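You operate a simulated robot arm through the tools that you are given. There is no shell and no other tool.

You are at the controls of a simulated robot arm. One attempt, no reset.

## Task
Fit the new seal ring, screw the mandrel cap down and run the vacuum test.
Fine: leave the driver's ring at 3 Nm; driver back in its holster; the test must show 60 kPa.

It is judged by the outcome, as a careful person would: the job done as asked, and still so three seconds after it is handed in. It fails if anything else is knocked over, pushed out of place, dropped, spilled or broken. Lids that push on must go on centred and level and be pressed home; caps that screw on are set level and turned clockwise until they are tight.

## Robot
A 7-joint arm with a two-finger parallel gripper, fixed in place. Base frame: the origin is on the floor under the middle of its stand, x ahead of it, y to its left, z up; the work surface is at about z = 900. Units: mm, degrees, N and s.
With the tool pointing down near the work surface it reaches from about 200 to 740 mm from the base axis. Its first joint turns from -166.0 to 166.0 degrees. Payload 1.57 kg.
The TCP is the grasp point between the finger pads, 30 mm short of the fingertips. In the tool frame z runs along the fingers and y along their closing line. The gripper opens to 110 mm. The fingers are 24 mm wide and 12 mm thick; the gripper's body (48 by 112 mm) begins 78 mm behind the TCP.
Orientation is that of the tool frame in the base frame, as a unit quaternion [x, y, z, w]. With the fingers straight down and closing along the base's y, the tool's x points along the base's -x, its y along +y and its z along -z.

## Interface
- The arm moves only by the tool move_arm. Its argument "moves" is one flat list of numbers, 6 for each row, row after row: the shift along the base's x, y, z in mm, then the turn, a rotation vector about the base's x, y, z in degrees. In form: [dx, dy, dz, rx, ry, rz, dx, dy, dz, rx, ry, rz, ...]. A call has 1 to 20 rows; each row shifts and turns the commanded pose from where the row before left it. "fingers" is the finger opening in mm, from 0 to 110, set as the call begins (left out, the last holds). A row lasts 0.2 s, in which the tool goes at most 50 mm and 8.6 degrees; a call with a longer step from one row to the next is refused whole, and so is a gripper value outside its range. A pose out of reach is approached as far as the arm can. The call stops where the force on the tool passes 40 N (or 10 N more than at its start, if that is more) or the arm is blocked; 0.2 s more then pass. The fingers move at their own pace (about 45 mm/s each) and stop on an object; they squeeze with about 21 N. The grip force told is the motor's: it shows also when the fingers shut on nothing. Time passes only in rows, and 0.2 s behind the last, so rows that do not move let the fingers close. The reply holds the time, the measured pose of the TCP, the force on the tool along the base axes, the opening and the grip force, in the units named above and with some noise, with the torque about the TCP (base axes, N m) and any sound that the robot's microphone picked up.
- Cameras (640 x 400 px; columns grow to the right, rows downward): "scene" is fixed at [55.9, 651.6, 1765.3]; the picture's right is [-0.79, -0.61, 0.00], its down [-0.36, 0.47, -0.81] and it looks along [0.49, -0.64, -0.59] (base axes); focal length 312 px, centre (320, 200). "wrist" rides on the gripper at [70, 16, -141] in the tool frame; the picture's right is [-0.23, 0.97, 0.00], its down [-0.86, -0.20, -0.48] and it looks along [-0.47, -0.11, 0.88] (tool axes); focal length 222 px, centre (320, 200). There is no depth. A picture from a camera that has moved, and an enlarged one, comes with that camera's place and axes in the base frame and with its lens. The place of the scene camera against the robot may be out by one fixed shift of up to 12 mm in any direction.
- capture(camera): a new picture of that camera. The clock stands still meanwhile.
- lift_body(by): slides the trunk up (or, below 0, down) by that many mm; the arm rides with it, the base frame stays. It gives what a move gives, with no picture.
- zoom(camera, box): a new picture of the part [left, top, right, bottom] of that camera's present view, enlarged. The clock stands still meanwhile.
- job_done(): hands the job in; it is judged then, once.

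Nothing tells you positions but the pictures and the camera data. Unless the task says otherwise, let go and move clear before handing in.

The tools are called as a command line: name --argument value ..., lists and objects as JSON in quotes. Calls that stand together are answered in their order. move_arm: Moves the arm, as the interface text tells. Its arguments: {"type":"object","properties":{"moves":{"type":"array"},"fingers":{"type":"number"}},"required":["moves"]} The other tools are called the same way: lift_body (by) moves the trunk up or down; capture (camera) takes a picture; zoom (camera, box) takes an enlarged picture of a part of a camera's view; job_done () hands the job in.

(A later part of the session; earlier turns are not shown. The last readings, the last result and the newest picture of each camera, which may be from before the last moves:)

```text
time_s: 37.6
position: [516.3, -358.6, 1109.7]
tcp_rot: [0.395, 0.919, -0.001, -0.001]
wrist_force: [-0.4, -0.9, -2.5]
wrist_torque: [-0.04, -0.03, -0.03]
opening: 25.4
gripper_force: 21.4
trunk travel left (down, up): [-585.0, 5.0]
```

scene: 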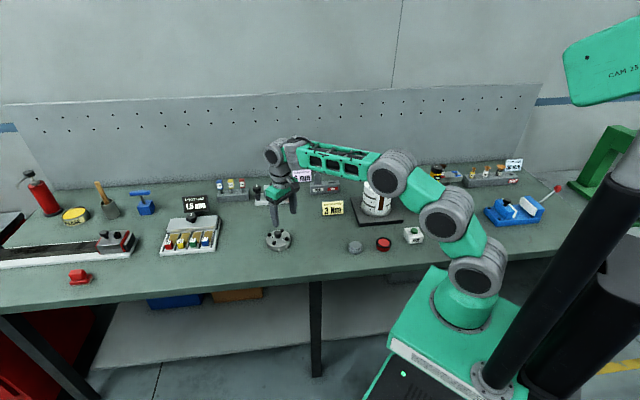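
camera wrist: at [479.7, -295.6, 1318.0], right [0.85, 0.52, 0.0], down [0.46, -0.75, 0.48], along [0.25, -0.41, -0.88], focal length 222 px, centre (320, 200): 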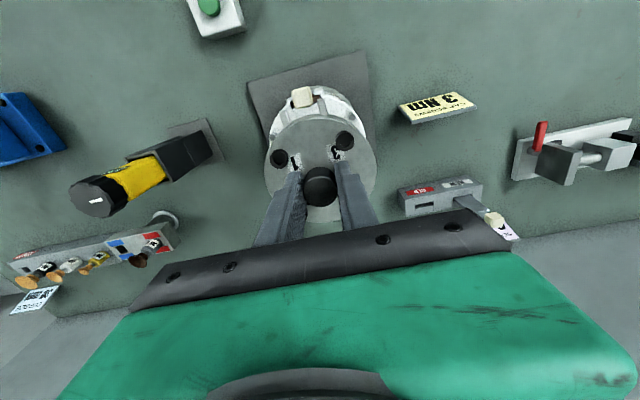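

move_arm --moves '[0, 0, -1.5, 0, 0, 0, 0, 0, -1.5, 0, 0, 0, 0, 0, 0, 0, 0, 0]'

zoom --camera "scene" --box '[355, 160, 403, 200]'

zoom --camera "wrist" --box '[250, 60, 390, 210]'

```text
time_s: 38.4
position: [516.1, -360.4, 1106.8]
tcp_rot: [0.394, 0.919, 0.0, 0.001]
wrist_force: [-0.5, -0.3, -3.0]
wrist_torque: [0.0, -0.01, 0.0]
opening: 25.4
gripper_force: 20.9
trunk travel left (down, up): [-585.0, 5.0]
```

```text
10.00 times, centred on (379, 180) of scene
camera zoom: at [55.9, 651.6, 1765.3], right [-0.79, -0.61, 0.0], down [-0.36, 0.47, -0.81], along [0.49, -0.64, -0.59], focal length 3116 px, centre (-270, 400)
```

zoom: 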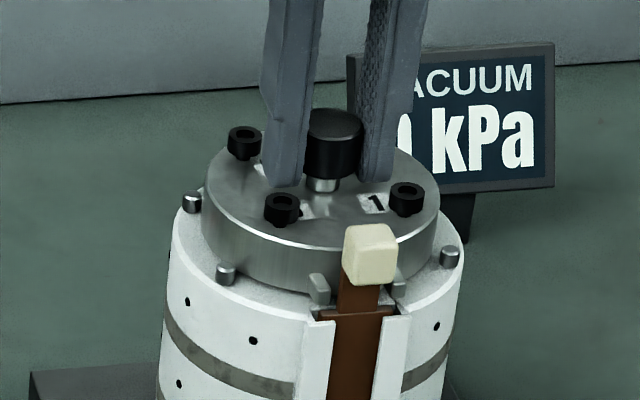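

```text
2.67 times, centred on (320, 135) of wrist
camera zoom: at [480.8, -299.1, 1247.2], right [0.86, 0.51, 0.0], down [0.44, -0.76, 0.48], along [0.24, -0.41, -0.88], focal length 592 px, centre (320, 373)
```

zoom: 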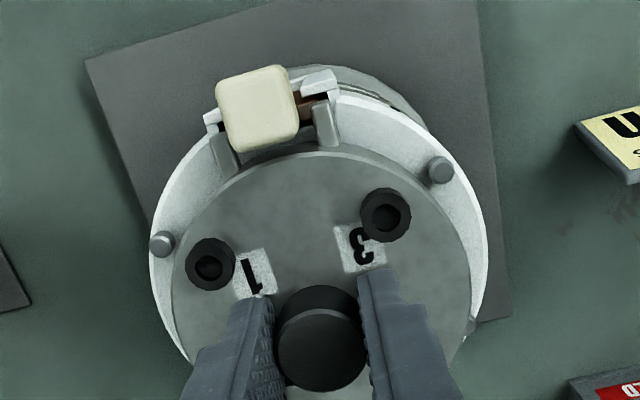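

The cap is slipping down over the ring and boss with its pegs beside the strip. I'll keep going to the seat.

move_arm --moves '[0, 0, -1.5, 0, 0, 0, 0, 0, -1.5, 0, 0, 0, 0, 0, -1.5, 0, 0, 0, 0, 0, 0, 0, 0, 0]'

zoom --camera "scene" --box '[355, 160, 403, 200]'

```text
time_s: 39.4
position: [516.3, -359.7, 1103.2]
tcp_rot: [0.394, 0.919, -0.001, 0.001]
wrist_force: [0.3, 2.4, 9.9]
wrist_torque: [-0.34, -0.3, 0.0]
opening: 25.3
gripper_force: 21.0
trunk travel left (down, up): [-585.0, 5.0]
```

```text
10.00 times, centred on (379, 180) of scene
camera zoom: at [55.9, 651.6, 1765.3], right [-0.79, -0.61, 0.0], down [-0.36, 0.47, -0.81], along [0.49, -0.64, -0.59], focal length 3116 px, centre (-270, 400)
```

zoom: 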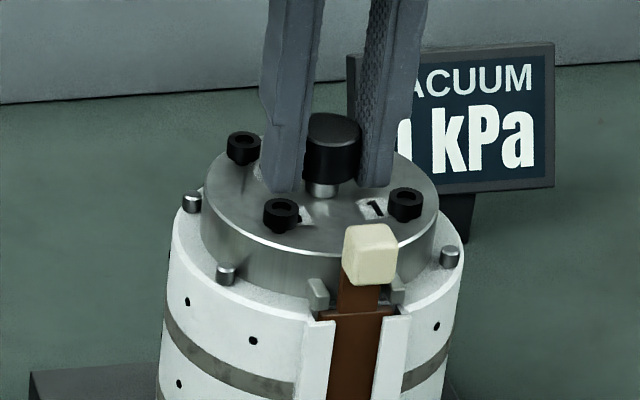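

move_arm --moves '[0, 0, -1.0, 0, 0, 0, 0, 0, -1.0, 0, 0, 0, 0, 0, 0, 0, 0, 0]'

zoom --camera "scene" --box '[355, 160, 403, 200]'

zoom --camera "wrist" --box '[250, 60, 390, 210]'

```text
time_s: 40.2
position: [516.8, -359.4, 1099.4]
tcp_rot: [0.395, 0.919, -0.001, 0.001]
wrist_force: [2.7, 0.5, 16.3]
wrist_torque: [-0.03, -0.04, -0.06]
opening: 25.4
gripper_force: 21.0
trunk travel left (down, up): [-585.0, 5.0]
```

```text
10.00 times, centred on (379, 180) of scene
camera zoom: at [55.9, 651.6, 1765.3], right [-0.79, -0.61, 0.0], down [-0.36, 0.47, -0.81], along [0.49, -0.64, -0.59], focal length 3116 px, centre (-270, 400)
```

zoom: 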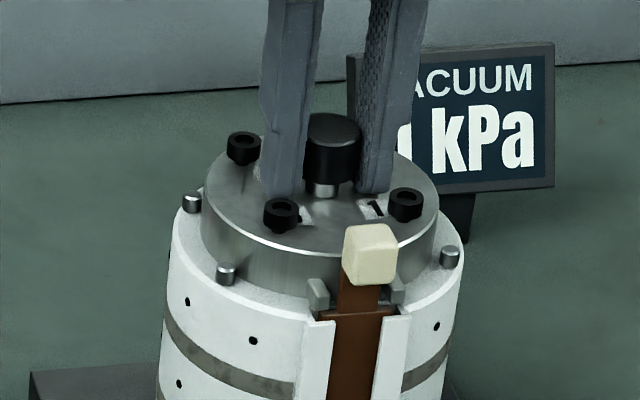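

```text
2.67 times, centred on (320, 135) of wrist
camera zoom: at [480.4, -298.6, 1241.7], right [0.86, 0.5, 0.0], down [0.44, -0.76, 0.48], along [0.24, -0.41, -0.88], focal length 592 px, centre (320, 373)
```

zoom: 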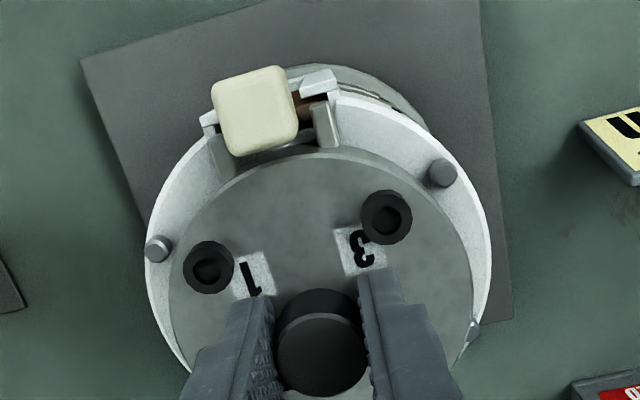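

The torque is near zero under load and the cap no longer moves, so it looks seated. I'll ease the load, open the fingers and inspect.

move_arm --moves '[0, 0, 1.5, 0, 0, 0, 0, 0, 0, 0, 0, 0]'

move_arm --moves '[0, 0, 0, 0, 0, 0, 0, 0, 0, 0, 0, 0, 0, 0, 0, 0, 0, 0]' --fingers 50

zoom --camera "wrist" --box '[250, 60, 390, 210]'

zoom --camera "scene" --box '[355, 160, 403, 200]'

```text
time_s: 40.8
position: [516.7, -359.8, 1099.7]
tcp_rot: [0.395, 0.919, 0.001, 0.0]
wrist_force: [2.8, 0.5, 6.1]
wrist_torque: [-0.22, -0.32, 0.03]
opening: 25.6
gripper_force: 21.0
trunk travel left (down, up): [-585.0, 5.0]
```

```text
time_s: 41.6
position: [516.1, -360.2, 1101.4]
tcp_rot: [0.395, 0.919, 0.0, 0.0]
wrist_force: [0.1, 0.8, 0.0]
wrist_torque: [-0.01, 0.03, 0.03]
opening: 50.1
gripper_force: 0.1
trunk travel left (down, up): [-585.0, 5.0]
```

```text
2.67 times, centred on (320, 135) of wrist
camera zoom: at [480.3, -299.2, 1242.5], right [0.86, 0.5, 0.0], down [0.44, -0.76, 0.48], along [0.24, -0.41, -0.88], focal length 592 px, centre (320, 373)
```

zoom: 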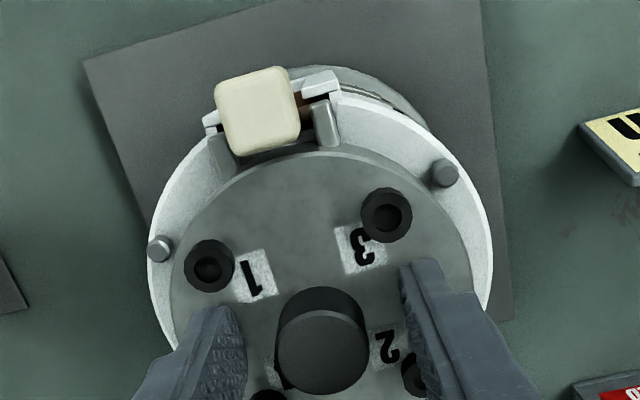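

```text
10.00 times, centred on (379, 180) of scene
camera zoom: at [55.9, 651.6, 1765.3], right [-0.79, -0.61, 0.0], down [-0.36, 0.47, -0.81], along [0.49, -0.64, -0.59], focal length 3116 px, centre (-270, 400)
```

zoom: 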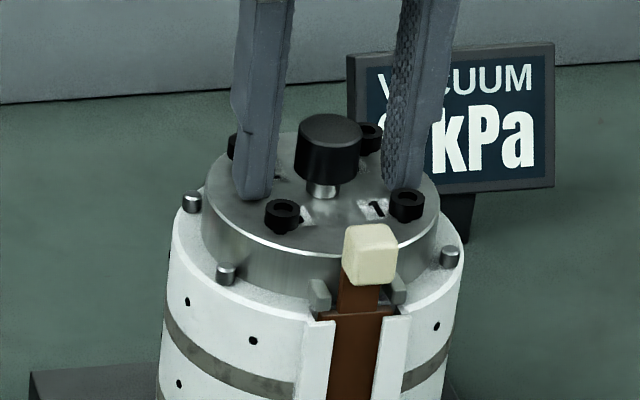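

move_arm --moves '[0, 0, 15, 0, 0, 0, 0, 0, 30, 0, 0, 0, 0, 0, 30, 0, 0, 0, 0, 0, 0, 0, 0, 0]'

zoom --camera "wrist" --box '[250, 60, 390, 210]'

zoom --camera "scene" --box '[355, 160, 403, 200]'

```text
time_s: 42.6
position: [516.2, -357.3, 1172.7]
tcp_rot: [0.395, 0.919, 0.0, 0.0]
wrist_force: [0.2, -0.1, 0.2]
wrist_torque: [-0.01, 0.03, -0.01]
opening: 49.9
gripper_force: 0.1
trunk travel left (down, up): [-585.0, 5.0]
```

```text
2.67 times, centred on (320, 135) of wrist
camera zoom: at [481.5, -298.1, 1314.9], right [0.86, 0.51, 0.0], down [0.44, -0.76, 0.48], along [0.24, -0.41, -0.88], focal length 592 px, centre (320, 373)
```

zoom: 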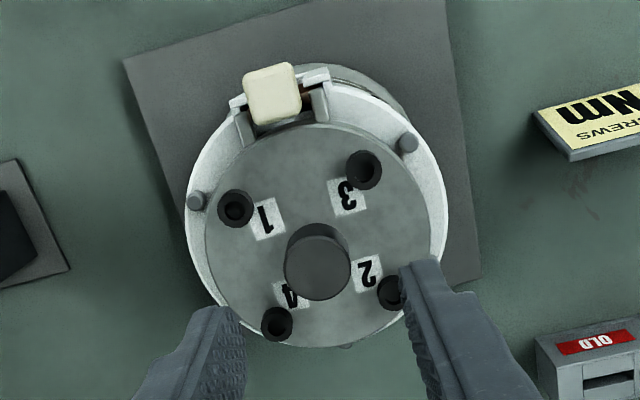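

```text
10.00 times, centred on (379, 180) of scene
camera zoom: at [55.9, 651.6, 1765.3], right [-0.79, -0.61, 0.0], down [-0.36, 0.47, -0.81], along [0.49, -0.64, -0.59], focal length 3116 px, centre (-270, 400)
```

zoom: 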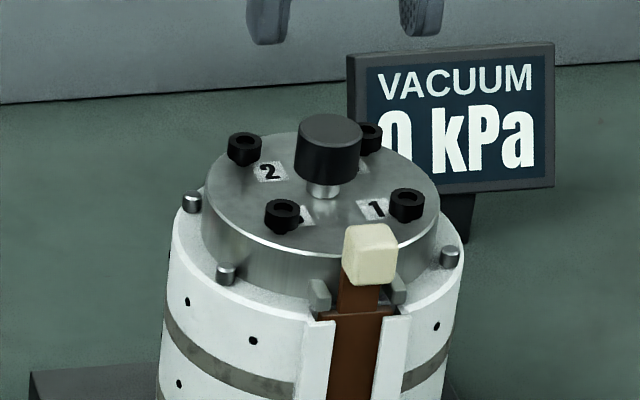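

The cap is on, level and centred at about (517.5, -360.9), with screws at a radius of 37.5 mm. Now I'll study the driver, to see how wide its torque ring is against the body I have to grip.

capture --camera "wrist"

zoom --camera "wrist" --box '[50, 100, 250, 240]'

zoom --camera "scene" --box '[415, 160, 455, 220]'

zoom --camera "scene" --box '[422, 160, 450, 185]'

```text
taken
camera wrist: at [481.5, -298.1, 1314.9], right [0.86, 0.51, 0.0], down [0.44, -0.76, 0.48], along [0.24, -0.41, -0.88], focal length 222 px, centre (320, 200)
```

wrist: 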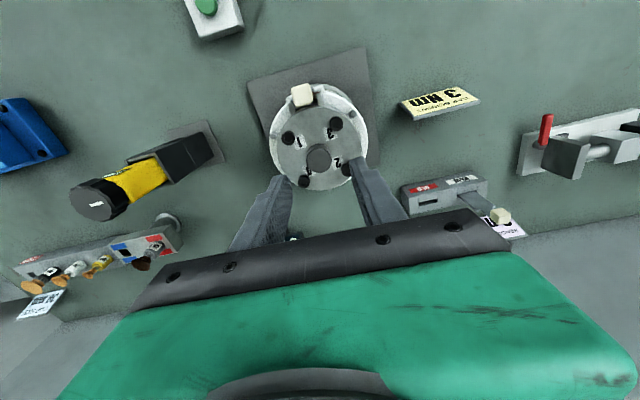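

```text
2.86 times, centred on (150, 170) of wrist
camera zoom: at [481.5, -298.1, 1314.9], right [0.86, 0.51, 0.0], down [0.44, -0.76, 0.48], along [0.24, -0.41, -0.88], focal length 635 px, centre (806, 286)
```

zoom: 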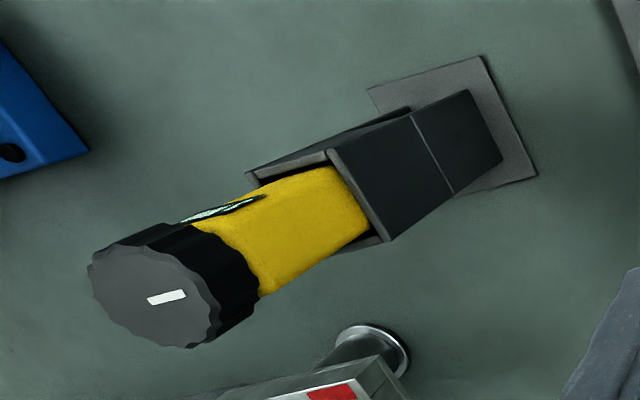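

```text
6.67 times, centred on (435, 190) of scene
camera zoom: at [55.9, 651.6, 1765.3], right [-0.79, -0.61, 0.0], down [-0.36, 0.47, -0.81], along [0.49, -0.64, -0.59], focal length 2078 px, centre (-447, 267)
```

zoom: 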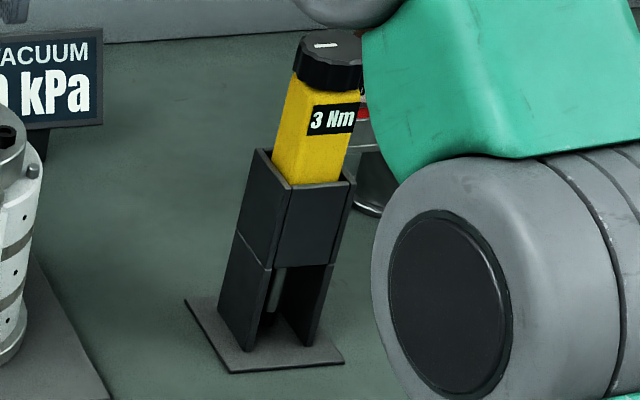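

```text
16.00 times, centred on (436, 172) of scene
camera zoom: at [55.9, 651.6, 1765.3], right [-0.79, -0.61, 0.0], down [-0.36, 0.47, -0.81], along [0.49, -0.64, -0.59], focal length 4986 px, centre (-1536, 640)
```

zoom: 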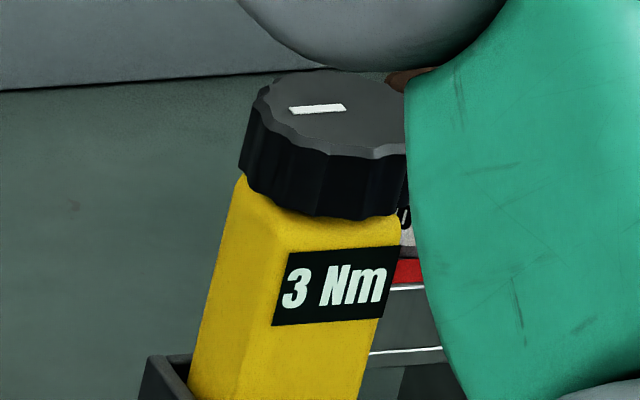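

The torque ring (about 43 mm) is wider than the square yellow body (about 34 mm). I'll therefore grip the body from the side with the tool tilted, so the ring can't be turned. First I'll move clear, then turn and tilt the tool while watching the driver.

move_arm --moves '[-37.2, -4.6, 15.4, 0, 0, 0, -37.2, -4.6, 15.4, 0, 0, 0, -37.2, -4.6, 15.4, 0, 0, 0, -37.2, -4.6, 15.4, 0, 0, 0, -37.2, -4.6, 15.4, 0, 0, 0, 0, 0, 0, 0, 0, -7.25, 0, 0, 0, 0, 0, -7.25, 0, 0, 0, -6.245, -3.462, 0, 0, 0, 0, -6.245, -3.462, 0, 0, 0, 0, -6.245, -3.462, 0, 0, 0, 0, -6.245, -3.462, 0, 0, 0, 0, -6.245, -3.462, 0, 0, 0, 0, -6.245, -3.462, 0, 0, 0, 0, -6.245, -3.462, 0, 0, 0, 0, 0, 0, 0]' --fingers 64

capture --camera "wrist"

capture --camera "scene"

```text
time_s: 45.8
position: [331.5, -383.7, 1252.5]
tcp_rot: [0.46, 0.781, -0.214, 0.364]
wrist_force: [-0.5, -0.6, 0.1]
wrist_torque: [0.0, 0.0, 0.02]
opening: 64.0
gripper_force: 0.1
trunk travel left (down, up): [-585.0, 5.0]
```

```text
taken
camera wrist: at [271.6, -242.1, 1289.6], right [0.92, 0.34, 0.17], down [-0.09, -0.26, 0.96], along [0.38, -0.9, -0.21], focal length 222 px, centre (320, 200)
```

wrist: 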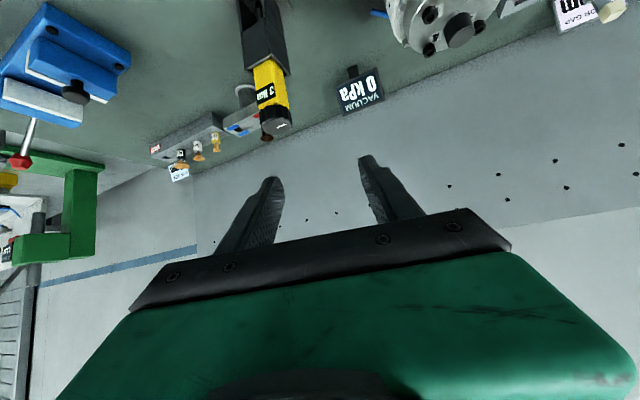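

```text
taken
```

scene: 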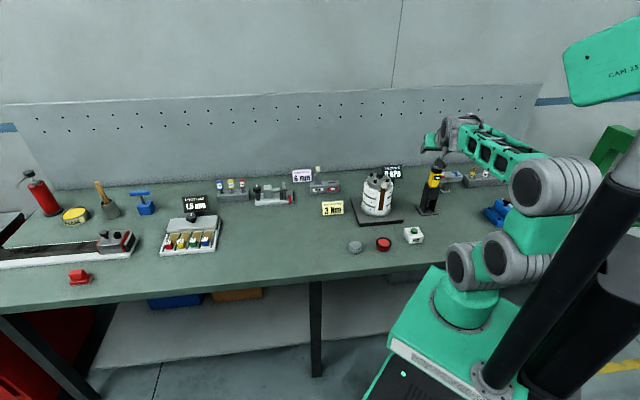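

The tilt works and the wrist camera now sees the driver from the side, with the image upside down. I'll zoom in on it.

zoom --camera "wrist" --box '[220, 0, 320, 150]'

zoom --camera "scene" --box '[412, 150, 452, 220]'

```text
2.67 times, centred on (270, 75) of wrist
camera zoom: at [271.6, -242.1, 1289.6], right [0.92, 0.34, 0.17], down [-0.09, -0.26, 0.96], along [0.38, -0.9, -0.21], focal length 592 px, centre (453, 533)
```

zoom: 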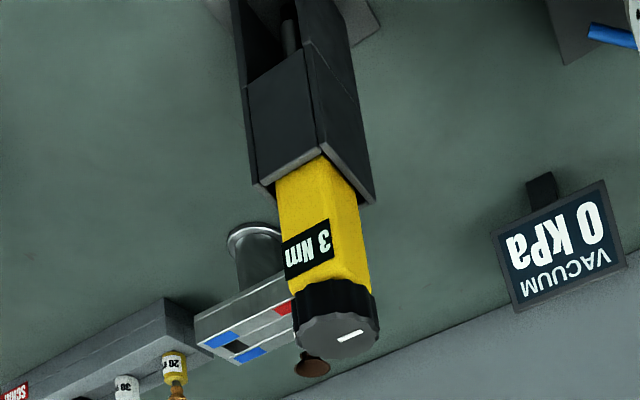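

```text
5.71 times, centred on (432, 185) of scene
camera zoom: at [55.9, 651.6, 1765.3], right [-0.79, -0.61, 0.0], down [-0.36, 0.47, -0.81], along [0.49, -0.64, -0.59], focal length 1781 px, centre (-320, 286)
```

zoom: 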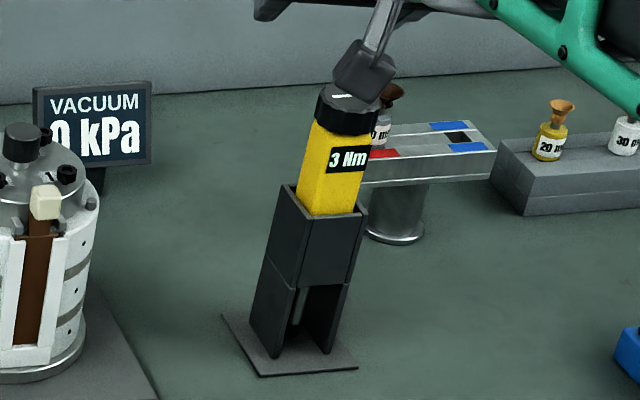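

zoom --camera "wrist" --box '[245, 40, 305, 140]'

zoom --camera "scene" --box '[425, 162, 445, 192]'

zoom --camera "scene" --box '[415, 180, 445, 220]'

```text
4.00 times, centred on (275, 90) of wrist
camera zoom: at [271.6, -242.1, 1289.6], right [0.92, 0.34, 0.17], down [-0.09, -0.26, 0.96], along [0.38, -0.9, -0.21], focal length 888 px, centre (500, 640)
```

zoom: 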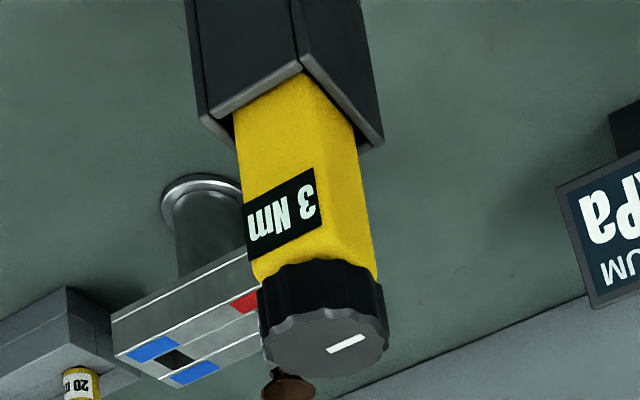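

```text
13.33 times, centred on (435, 177) of scene
camera zoom: at [55.9, 651.6, 1765.3], right [-0.79, -0.61, 0.0], down [-0.36, 0.47, -0.81], along [0.49, -0.64, -0.59], focal length 4155 px, centre (-1213, 507)
```

zoom: 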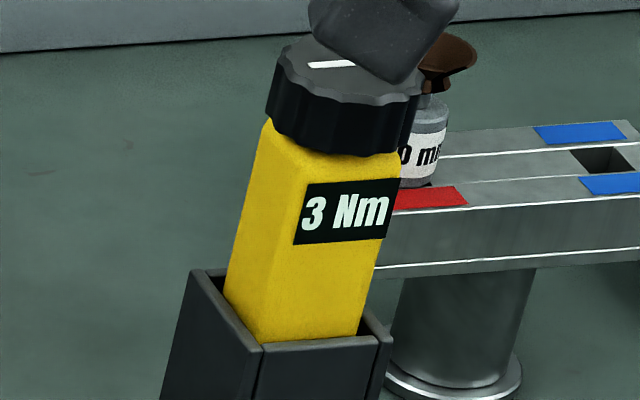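

```text
10.00 times, centred on (430, 200) of scene
camera zoom: at [55.9, 651.6, 1765.3], right [-0.79, -0.61, 0.0], down [-0.36, 0.47, -0.81], along [0.49, -0.64, -0.59], focal length 3116 px, centre (-780, 200)
```

zoom: 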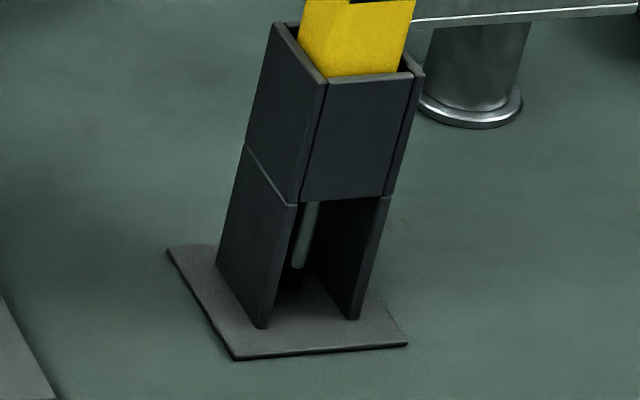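

Comparing the views, the bench and the driver's flat faces are aligned at 135°/45° in the base frame. I'll turn the tool heading to -45° and move to a pre-grasp point in front of the yellow body.

move_arm --moves '[0, 0, 0, 0, 0, 8, 0, 0, 0, 0, 0, 8, -14.7, -22, -40, 0, 0, 0, -14.7, -22, -40, 0, 0, 0, -14.7, -22, -40, 0, 0, 0, 0, 0, 0, 0, 0, 0]' --fingers 64

capture --camera "wrist"

zoom --camera "scene" --box '[395, 140, 475, 220]'

```text
time_s: 47.2
position: [286.3, -449.4, 1132.6]
tcp_rot: [0.348, 0.837, -0.163, 0.391]
wrist_force: [-0.5, -0.3, 0.3]
wrist_torque: [0.03, -0.01, -0.01]
opening: 64.0
gripper_force: 0.1
trunk travel left (down, up): [-585.0, 5.0]
```

```text
taken
camera wrist: at [189.1, -330.0, 1169.8], right [0.79, 0.58, 0.17], down [-0.01, -0.27, 0.96], along [0.61, -0.76, -0.21], focal length 222 px, centre (320, 200)
```

wrist: 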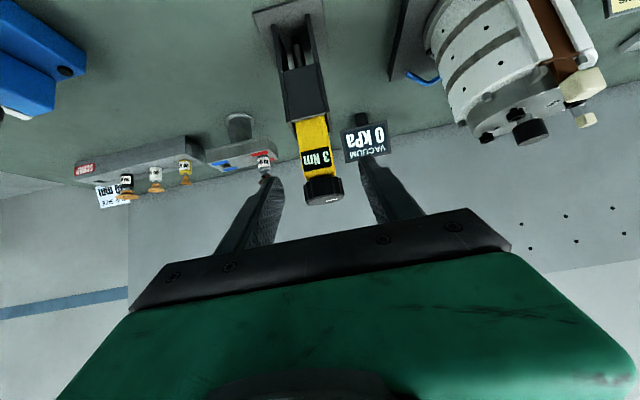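

```text
5.00 times, centred on (435, 180) of scene
camera zoom: at [55.9, 651.6, 1765.3], right [-0.79, -0.61, 0.0], down [-0.36, 0.47, -0.81], along [0.49, -0.64, -0.59], focal length 1558 px, centre (-255, 300)
```

zoom: 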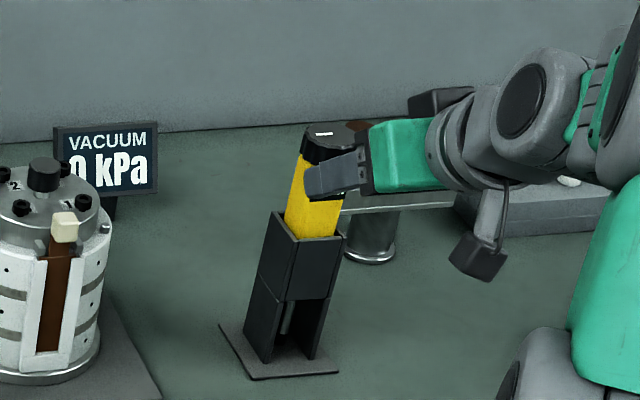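

zoom --camera "wrist" --box '[250, 0, 390, 220]'

zoom --camera "wrist" --box '[270, 90, 370, 220]'

```text
1.82 times, centred on (320, 110) of wrist
camera zoom: at [189.1, -330.0, 1169.8], right [0.79, 0.58, 0.17], down [-0.01, -0.27, 0.96], along [0.61, -0.76, -0.21], focal length 404 px, centre (320, 364)
```

zoom: 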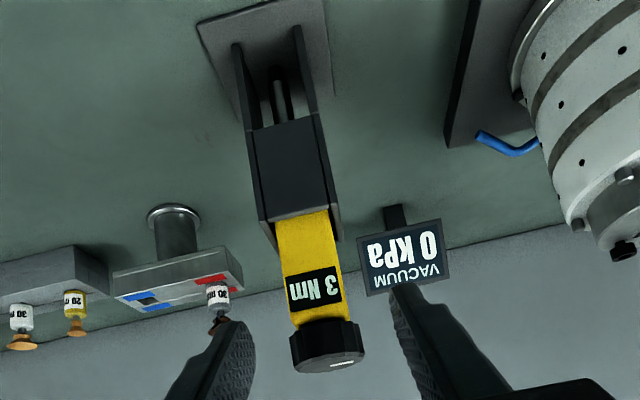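

```text
3.08 times, centred on (320, 155) of wrist
camera zoom: at [189.1, -330.0, 1169.8], right [0.79, 0.58, 0.17], down [-0.01, -0.27, 0.96], along [0.61, -0.76, -0.21], focal length 684 px, centre (320, 338)
```

zoom: 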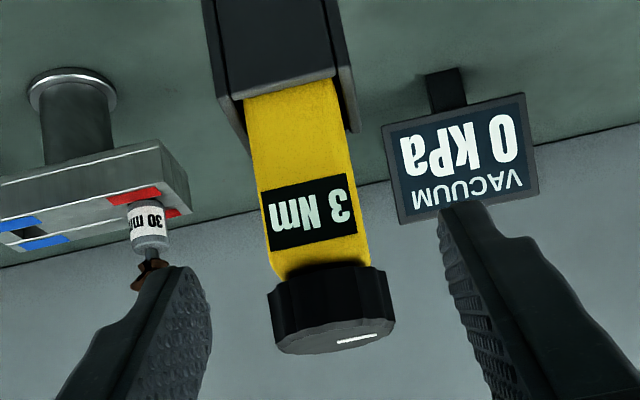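

The driver axis is near (341.8, -506.2), with the yellow body exposed from z ≈ 1034 to 1101. I'll slide in along the tool axis most of the way, then check.

move_arm --moves '[9.9, -9.9, -11.8, 0, 0, 0, 9.9, -9.9, -11.8, 0, 0, 0, 9.9, -9.9, -11.8, 0, 0, 0, 0, 0, 0, 0, 0, 0]'

capture --camera "wrist"

zoom --camera "scene" --box '[405, 150, 465, 210]'

```text
time_s: 48.2
position: [314.8, -478.5, 1095.8]
tcp_rot: [0.348, 0.837, -0.162, 0.39]
wrist_force: [0.3, -0.6, -1.0]
wrist_torque: [0.0, -0.04, 0.0]
opening: 64.0
gripper_force: 0.0
trunk travel left (down, up): [-585.0, 5.0]
```

```text
taken
camera wrist: at [218.0, -359.2, 1133.3], right [0.79, 0.58, 0.17], down [-0.01, -0.27, 0.96], along [0.61, -0.76, -0.21], focal length 222 px, centre (320, 200)
```

wrist: 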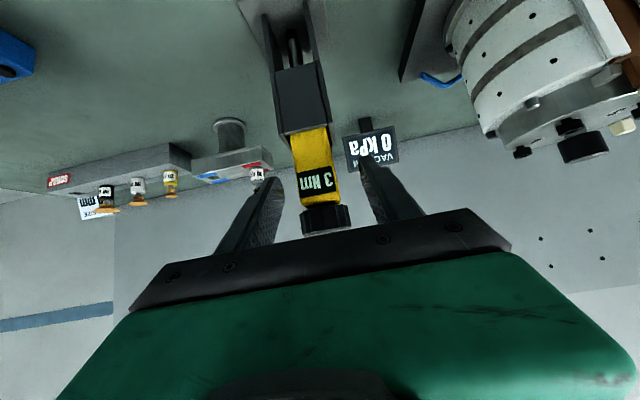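

```text
6.67 times, centred on (435, 180) of scene
camera zoom: at [55.9, 651.6, 1765.3], right [-0.79, -0.61, 0.0], down [-0.36, 0.47, -0.81], along [0.49, -0.64, -0.59], focal length 2078 px, centre (-447, 333)
```

zoom: 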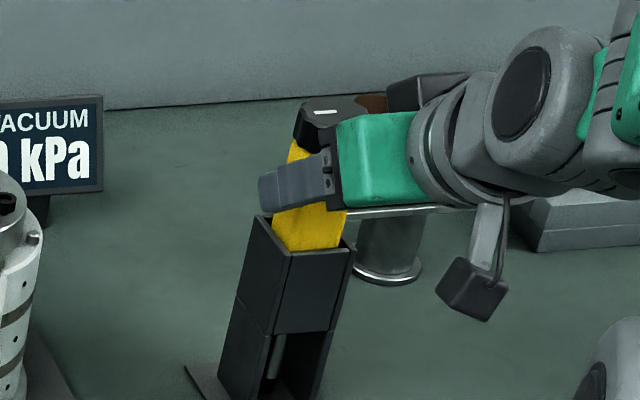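

zoom --camera "wrist" --box '[250, 110, 390, 250]'

```text
2.86 times, centred on (320, 180) of wrist
camera zoom: at [218.0, -359.2, 1133.3], right [0.79, 0.58, 0.17], down [-0.01, -0.27, 0.96], along [0.61, -0.76, -0.21], focal length 635 px, centre (320, 257)
```

zoom: 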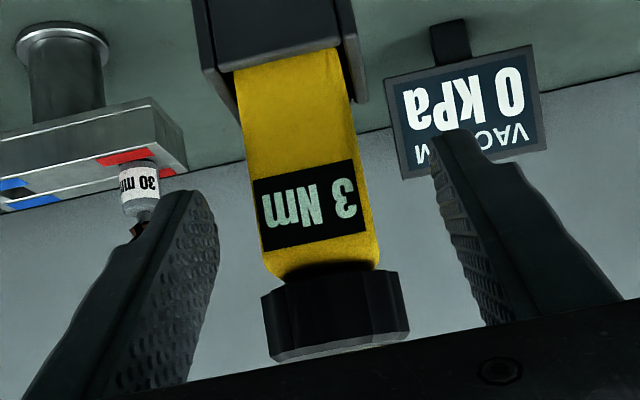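

move_arm --moves '[6.8, -6.9, -7.7, 0, 0, 0, 6.8, -6.9, -7.7, 0, 0, 0, 6.8, -6.9, -7.6, 0, 0, 0, 0, 0, 0, 0, 0, 0]'

zoom --camera "wrist" --box '[250, 110, 390, 250]'

zoom --camera "scene" --box '[405, 150, 465, 210]'

```text
time_s: 49.2
position: [335.9, -499.4, 1072.0]
tcp_rot: [0.347, 0.837, -0.162, 0.39]
wrist_force: [-0.8, -0.3, 0.4]
wrist_torque: [0.04, 0.02, 0.03]
opening: 64.2
gripper_force: 0.1
trunk travel left (down, up): [-585.0, 5.0]
```

```text
2.86 times, centred on (320, 180) of wrist
camera zoom: at [240.4, -380.2, 1110.3], right [0.79, 0.58, 0.17], down [-0.01, -0.27, 0.96], along [0.61, -0.76, -0.21], focal length 635 px, centre (320, 257)
```

zoom: 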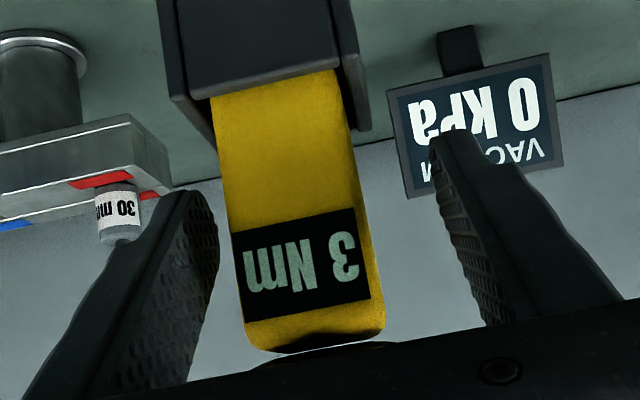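

```text
6.67 times, centred on (435, 180) of scene
camera zoom: at [55.9, 651.6, 1765.3], right [-0.79, -0.61, 0.0], down [-0.36, 0.47, -0.81], along [0.49, -0.64, -0.59], focal length 2078 px, centre (-447, 333)
```

zoom: 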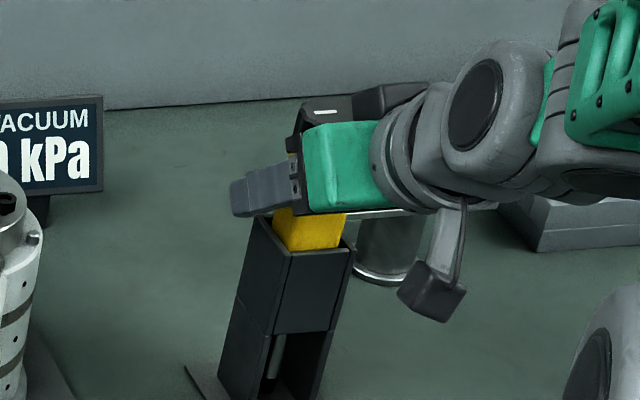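

The driver sits about 3 mm off-centre between the fingers, so I'll shift to centre it and then close gently.

move_arm --moves '[-2.0, -2.0, 0, 0, 0, 0, 0, 0, 0, 0, 0, 0]'

zoom --camera "wrist" --box '[250, 110, 390, 250]'

```text
time_s: 49.8
position: [335.5, -501.9, 1073.4]
tcp_rot: [0.347, 0.837, -0.162, 0.391]
wrist_force: [0.0, -1.2, -0.5]
wrist_torque: [-0.05, -0.01, 0.03]
opening: 63.8
gripper_force: 0.0
trunk travel left (down, up): [-585.0, 5.0]
```

```text
2.86 times, centred on (320, 180) of wrist
camera zoom: at [238.6, -381.9, 1111.3], right [0.79, 0.59, 0.17], down [-0.01, -0.27, 0.96], along [0.61, -0.76, -0.21], focal length 635 px, centre (320, 257)
```

zoom: 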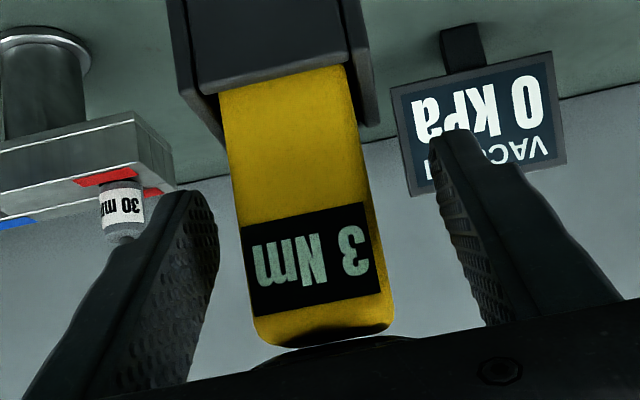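

move_arm --moves '[-1.0, -1.0, 0, 0, 0, 0, 0, 0, 0, 0, 0, 0]'

move_arm --moves '[0, 0, 0, 0, 0, 0, 0, 0, 0, 0, 0, 0, 0, 0, 0, 0, 0, 0, 0, 0, 0, 0, 0, 0]' --fingers 20

zoom --camera "wrist" --box '[250, 110, 390, 250]'

zoom --camera "scene" --box '[405, 150, 465, 210]'

```text
time_s: 50.4
position: [335.2, -501.7, 1072.8]
tcp_rot: [0.348, 0.837, -0.162, 0.39]
wrist_force: [-1.1, 1.2, -0.7]
wrist_torque: [0.02, -0.01, -0.03]
opening: 64.1
gripper_force: 0.1
trunk travel left (down, up): [-585.0, 5.0]
```

```text
time_s: 51.4
position: [333.1, -503.3, 1073.9]
tcp_rot: [0.347, 0.837, -0.162, 0.39]
wrist_force: [-3.1, -3.5, -0.3]
wrist_torque: [-0.25, 0.2, -0.04]
opening: 34.0
gripper_force: 20.8
trunk travel left (down, up): [-585.0, 5.0]
```

```text
2.86 times, centred on (320, 180) of wrist
camera zoom: at [237.4, -383.1, 1111.3], right [0.79, 0.58, 0.17], down [-0.01, -0.27, 0.96], along [0.61, -0.77, -0.21], focal length 635 px, centre (320, 257)
```

zoom: 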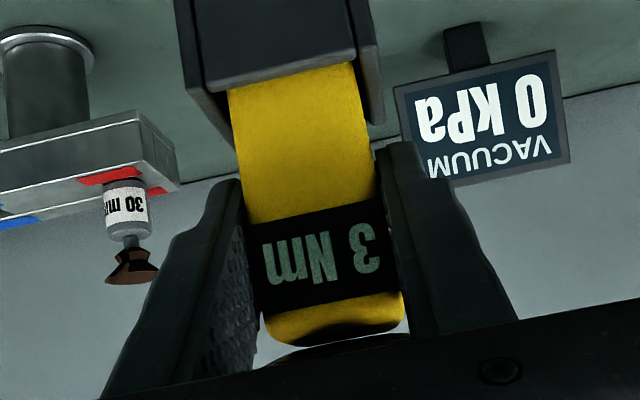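

```text
6.67 times, centred on (435, 180) of scene
camera zoom: at [55.9, 651.6, 1765.3], right [-0.79, -0.61, 0.0], down [-0.36, 0.47, -0.81], along [0.49, -0.64, -0.59], focal length 2078 px, centre (-447, 333)
```

zoom: 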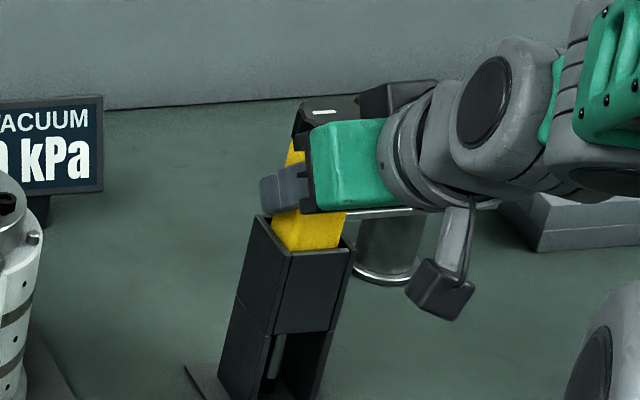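

I have the yellow body at 34.0 mm with the ring untouched. I'll relax the small side load, then record this pose for the return.

move_arm --moves '[-0.7, -0.7, 0, 0, 0, 0, -0.5, -0.5, 0, 0, 0, 0, 0, 0, 0, 0, 0, 0]'

move_arm --moves '[0, 0, 0, 0, 0, 0]'

capture --camera "wrist"

```text
time_s: 52.2
position: [334.1, -502.7, 1074.2]
tcp_rot: [0.346, 0.838, -0.16, 0.391]
wrist_force: [2.8, 2.0, 0.6]
wrist_torque: [0.07, -0.39, 0.07]
opening: 33.6
gripper_force: 21.5
trunk travel left (down, up): [-585.0, 5.0]
```

```text
time_s: 52.6
position: [333.1, -502.4, 1073.1]
tcp_rot: [0.347, 0.837, -0.162, 0.391]
wrist_force: [2.1, 2.2, -0.3]
wrist_torque: [0.23, -0.39, 0.14]
opening: 33.8
gripper_force: 21.1
trunk travel left (down, up): [-585.0, 5.0]
```

```text
taken
camera wrist: at [236.1, -383.9, 1111.4], right [0.79, 0.58, 0.17], down [-0.01, -0.27, 0.96], along [0.61, -0.76, -0.21], focal length 222 px, centre (320, 200)
```

wrist: 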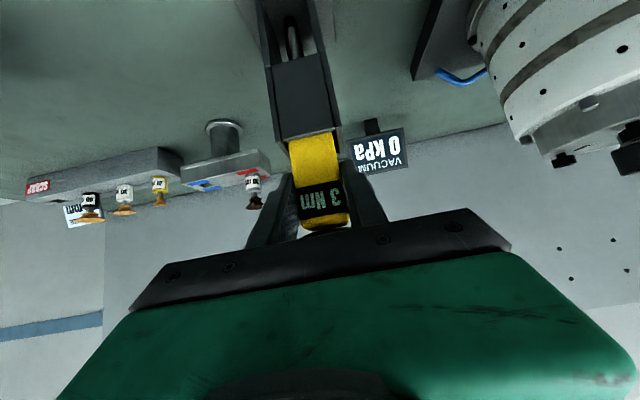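

move_arm --moves '[0.5, 0.5, 0, 0, 0, 0, 0, 0, 4, 0, 0, 0, 0, 0, 8, 0, 0, 0, 0, 0, 0, 0, 0, 0]'

zoom --camera "wrist" --box '[250, 0, 390, 250]'

zoom --camera "scene" --box '[405, 150, 465, 220]'

```text
time_s: 53.6
position: [332.9, -502.8, 1086.2]
tcp_rot: [0.347, 0.837, -0.161, 0.391]
wrist_force: [0.6, -0.3, -5.1]
wrist_torque: [0.05, 0.01, 0.02]
opening: 34.1
gripper_force: 21.3
trunk travel left (down, up): [-585.0, 5.0]
```

```text
1.60 times, centred on (320, 125) of wrist
camera zoom: at [237.0, -384.4, 1123.9], right [0.79, 0.58, 0.17], down [-0.01, -0.27, 0.96], along [0.61, -0.76, -0.21], focal length 355 px, centre (320, 320)
```

zoom: 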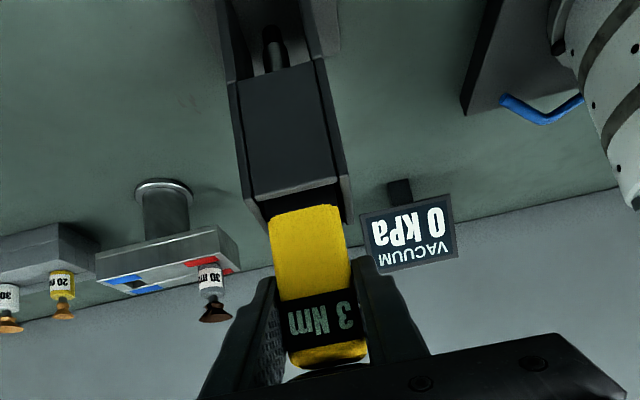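

```text
5.71 times, centred on (435, 185) of scene
camera zoom: at [55.9, 651.6, 1765.3], right [-0.79, -0.61, 0.0], down [-0.36, 0.47, -0.81], along [0.49, -0.64, -0.59], focal length 1781 px, centre (-337, 286)
```

zoom: 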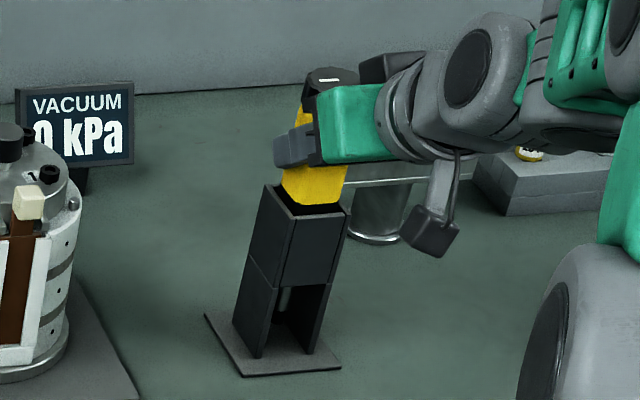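

The driver lifts freely, weighing about 5 N. I'll continue straight up until the bit clears the holster.

move_arm --moves '[0, 0, 20, 0, 0, 0, 0, 0, 25, 0, 0, 0, 0, 0, 25, 0, 0, 0, 0, 0, 0, 0, 0, 0]'

zoom --camera "wrist" --box '[240, 0, 400, 250]'

zoom --camera "scene" --box '[405, 130, 465, 220]'

```text
time_s: 54.6
position: [333.7, -501.8, 1154.0]
tcp_rot: [0.348, 0.837, -0.162, 0.39]
wrist_force: [0.3, 0.0, -3.2]
wrist_torque: [0.08, 0.05, 0.03]
opening: 33.8
gripper_force: 21.0
trunk travel left (down, up): [-585.0, 5.0]
```

```text
1.60 times, centred on (320, 125) of wrist
camera zoom: at [237.5, -382.5, 1191.5], right [0.79, 0.58, 0.17], down [-0.01, -0.27, 0.96], along [0.61, -0.76, -0.21], focal length 355 px, centre (320, 320)
```

zoom: 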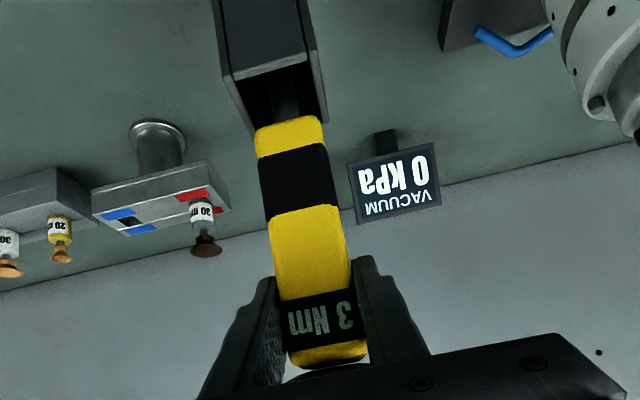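

```text
4.44 times, centred on (435, 175) of scene
camera zoom: at [55.9, 651.6, 1765.3], right [-0.79, -0.61, 0.0], down [-0.36, 0.47, -0.81], along [0.49, -0.64, -0.59], focal length 1385 px, centre (-191, 311)
```

zoom: 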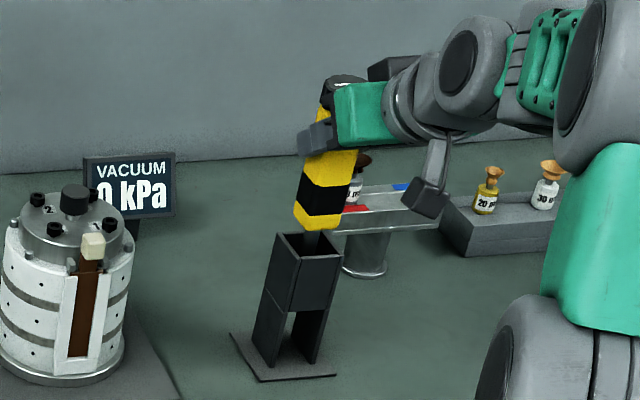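

move_arm --moves '[0, 0, 25, 0, 0, 0, 0, 0, 25, 0, 0, 0, 0, 0, 20, 0, 0, 0, 0, 0, 0, 0, 0, 0]'

zoom --camera "wrist" --box '[240, 0, 400, 250]'

zoom --camera "scene" --box '[405, 130, 465, 220]'

capture --camera "scene"

```text
time_s: 55.6
position: [332.6, -503.0, 1224.1]
tcp_rot: [0.348, 0.837, -0.162, 0.391]
wrist_force: [0.0, 0.1, -4.8]
wrist_torque: [0.03, 0.05, 0.0]
opening: 34.0
gripper_force: 21.1
trunk travel left (down, up): [-585.0, 5.0]
```

```text
1.60 times, centred on (320, 125) of wrist
camera zoom: at [236.4, -383.2, 1261.4], right [0.79, 0.58, 0.17], down [-0.01, -0.27, 0.96], along [0.61, -0.76, -0.21], focal length 355 px, centre (320, 320)
```

zoom: 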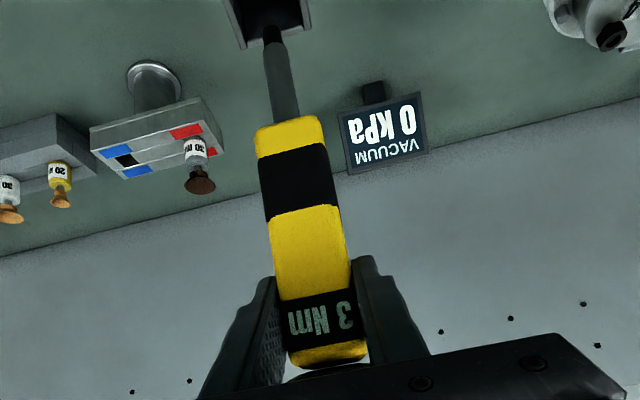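

```text
4.44 times, centred on (435, 175) of scene
camera zoom: at [55.9, 651.6, 1765.3], right [-0.79, -0.61, 0.0], down [-0.36, 0.47, -0.81], along [0.49, -0.64, -0.59], focal length 1385 px, centre (-191, 311)
```

zoom: 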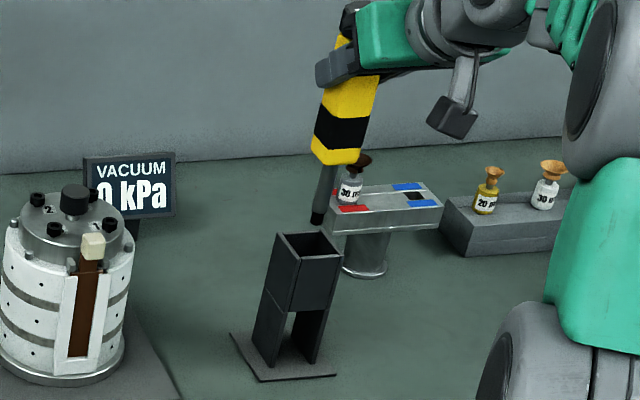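

```text
taken
```

scene: 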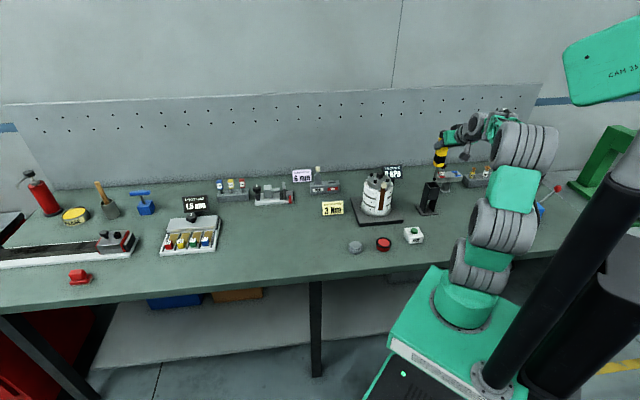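

The bit is clear of the holster, with its tip roughly 165 mm below the TCP. I'll rise and carry the driver over to hover above screw 1.

move_arm --moves '[0, 0, 25, 0, 0, 0, 0, 0, 27, 0, 0, 0, 28.3, 29.4, 0, 0, 0, 0, 28.3, 29.4, 0, 0, 0, 0, 28.3, 29.4, 0, 0, 0, 0, 28.3, 29.4, 0, 0, 0, 0, 28.3, 29.4, 0, 0, 0, 0, 0, 0, 0, 0, 0, 0]'

capture --camera "wrist"

zoom --camera "scene" --box '[340, 120, 420, 220]'

```text
time_s: 57.4
position: [475.0, -355.1, 1279.8]
tcp_rot: [0.347, 0.837, -0.161, 0.39]
wrist_force: [0.0, 0.3, -4.3]
wrist_torque: [0.04, 0.03, 0.0]
opening: 33.9
gripper_force: 21.2
trunk travel left (down, up): [-585.0, 5.0]
```

```text
taken
camera wrist: at [379.3, -236.1, 1317.7], right [0.79, 0.58, 0.17], down [-0.01, -0.27, 0.96], along [0.61, -0.76, -0.21], focal length 222 px, centre (320, 200)
```

wrist: 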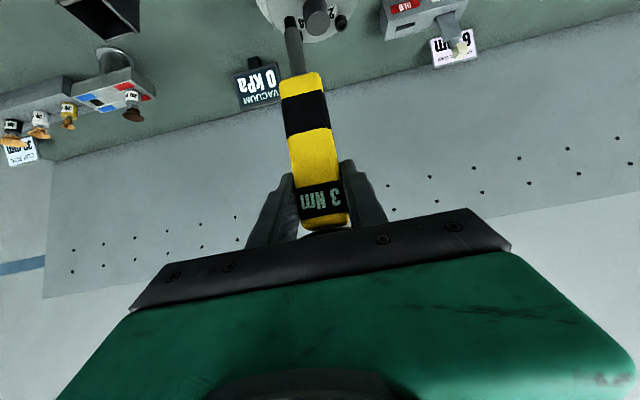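

```text
4.00 times, centred on (380, 170) of scene
camera zoom: at [55.9, 651.6, 1765.3], right [-0.79, -0.61, 0.0], down [-0.36, 0.47, -0.81], along [0.49, -0.64, -0.59], focal length 1247 px, centre (80, 320)
```

zoom: 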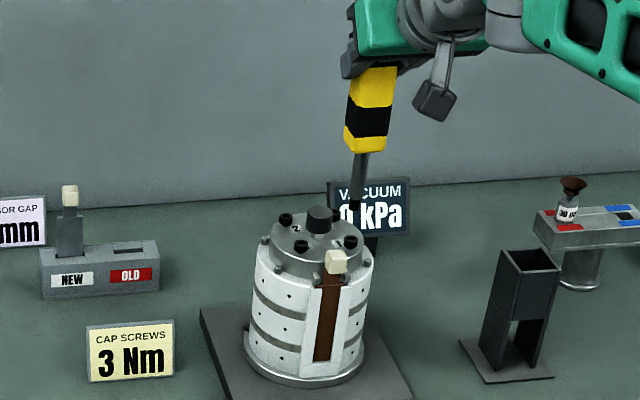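

zoom --camera "wrist" --box '[240, 0, 360, 80]'

zoom --camera "scene" --box '[350, 160, 400, 200]'

```text
5.00 times, centred on (300, 40) of wrist
camera zoom: at [379.3, -236.1, 1317.7], right [0.79, 0.58, 0.17], down [-0.01, -0.27, 0.96], along [0.61, -0.76, -0.21], focal length 1111 px, centre (420, 1000)
```

zoom: 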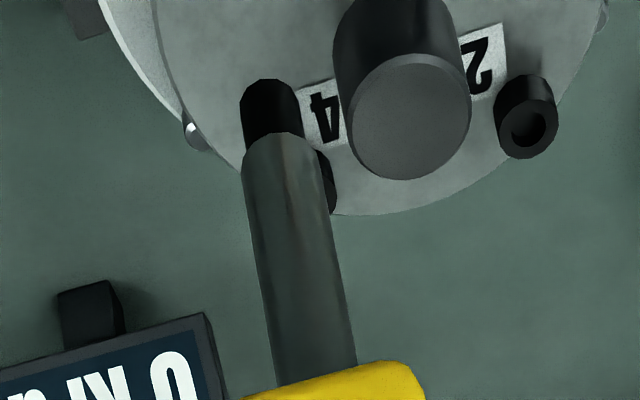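

```text
10.00 times, centred on (375, 180) of scene
camera zoom: at [55.9, 651.6, 1765.3], right [-0.79, -0.61, 0.0], down [-0.36, 0.47, -0.81], along [0.49, -0.64, -0.59], focal length 3116 px, centre (-230, 400)
```

zoom: 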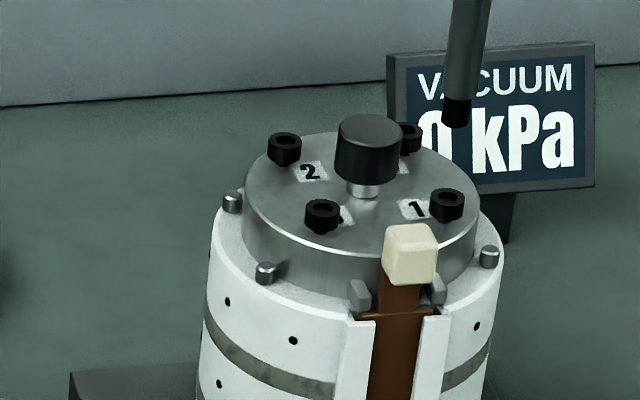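

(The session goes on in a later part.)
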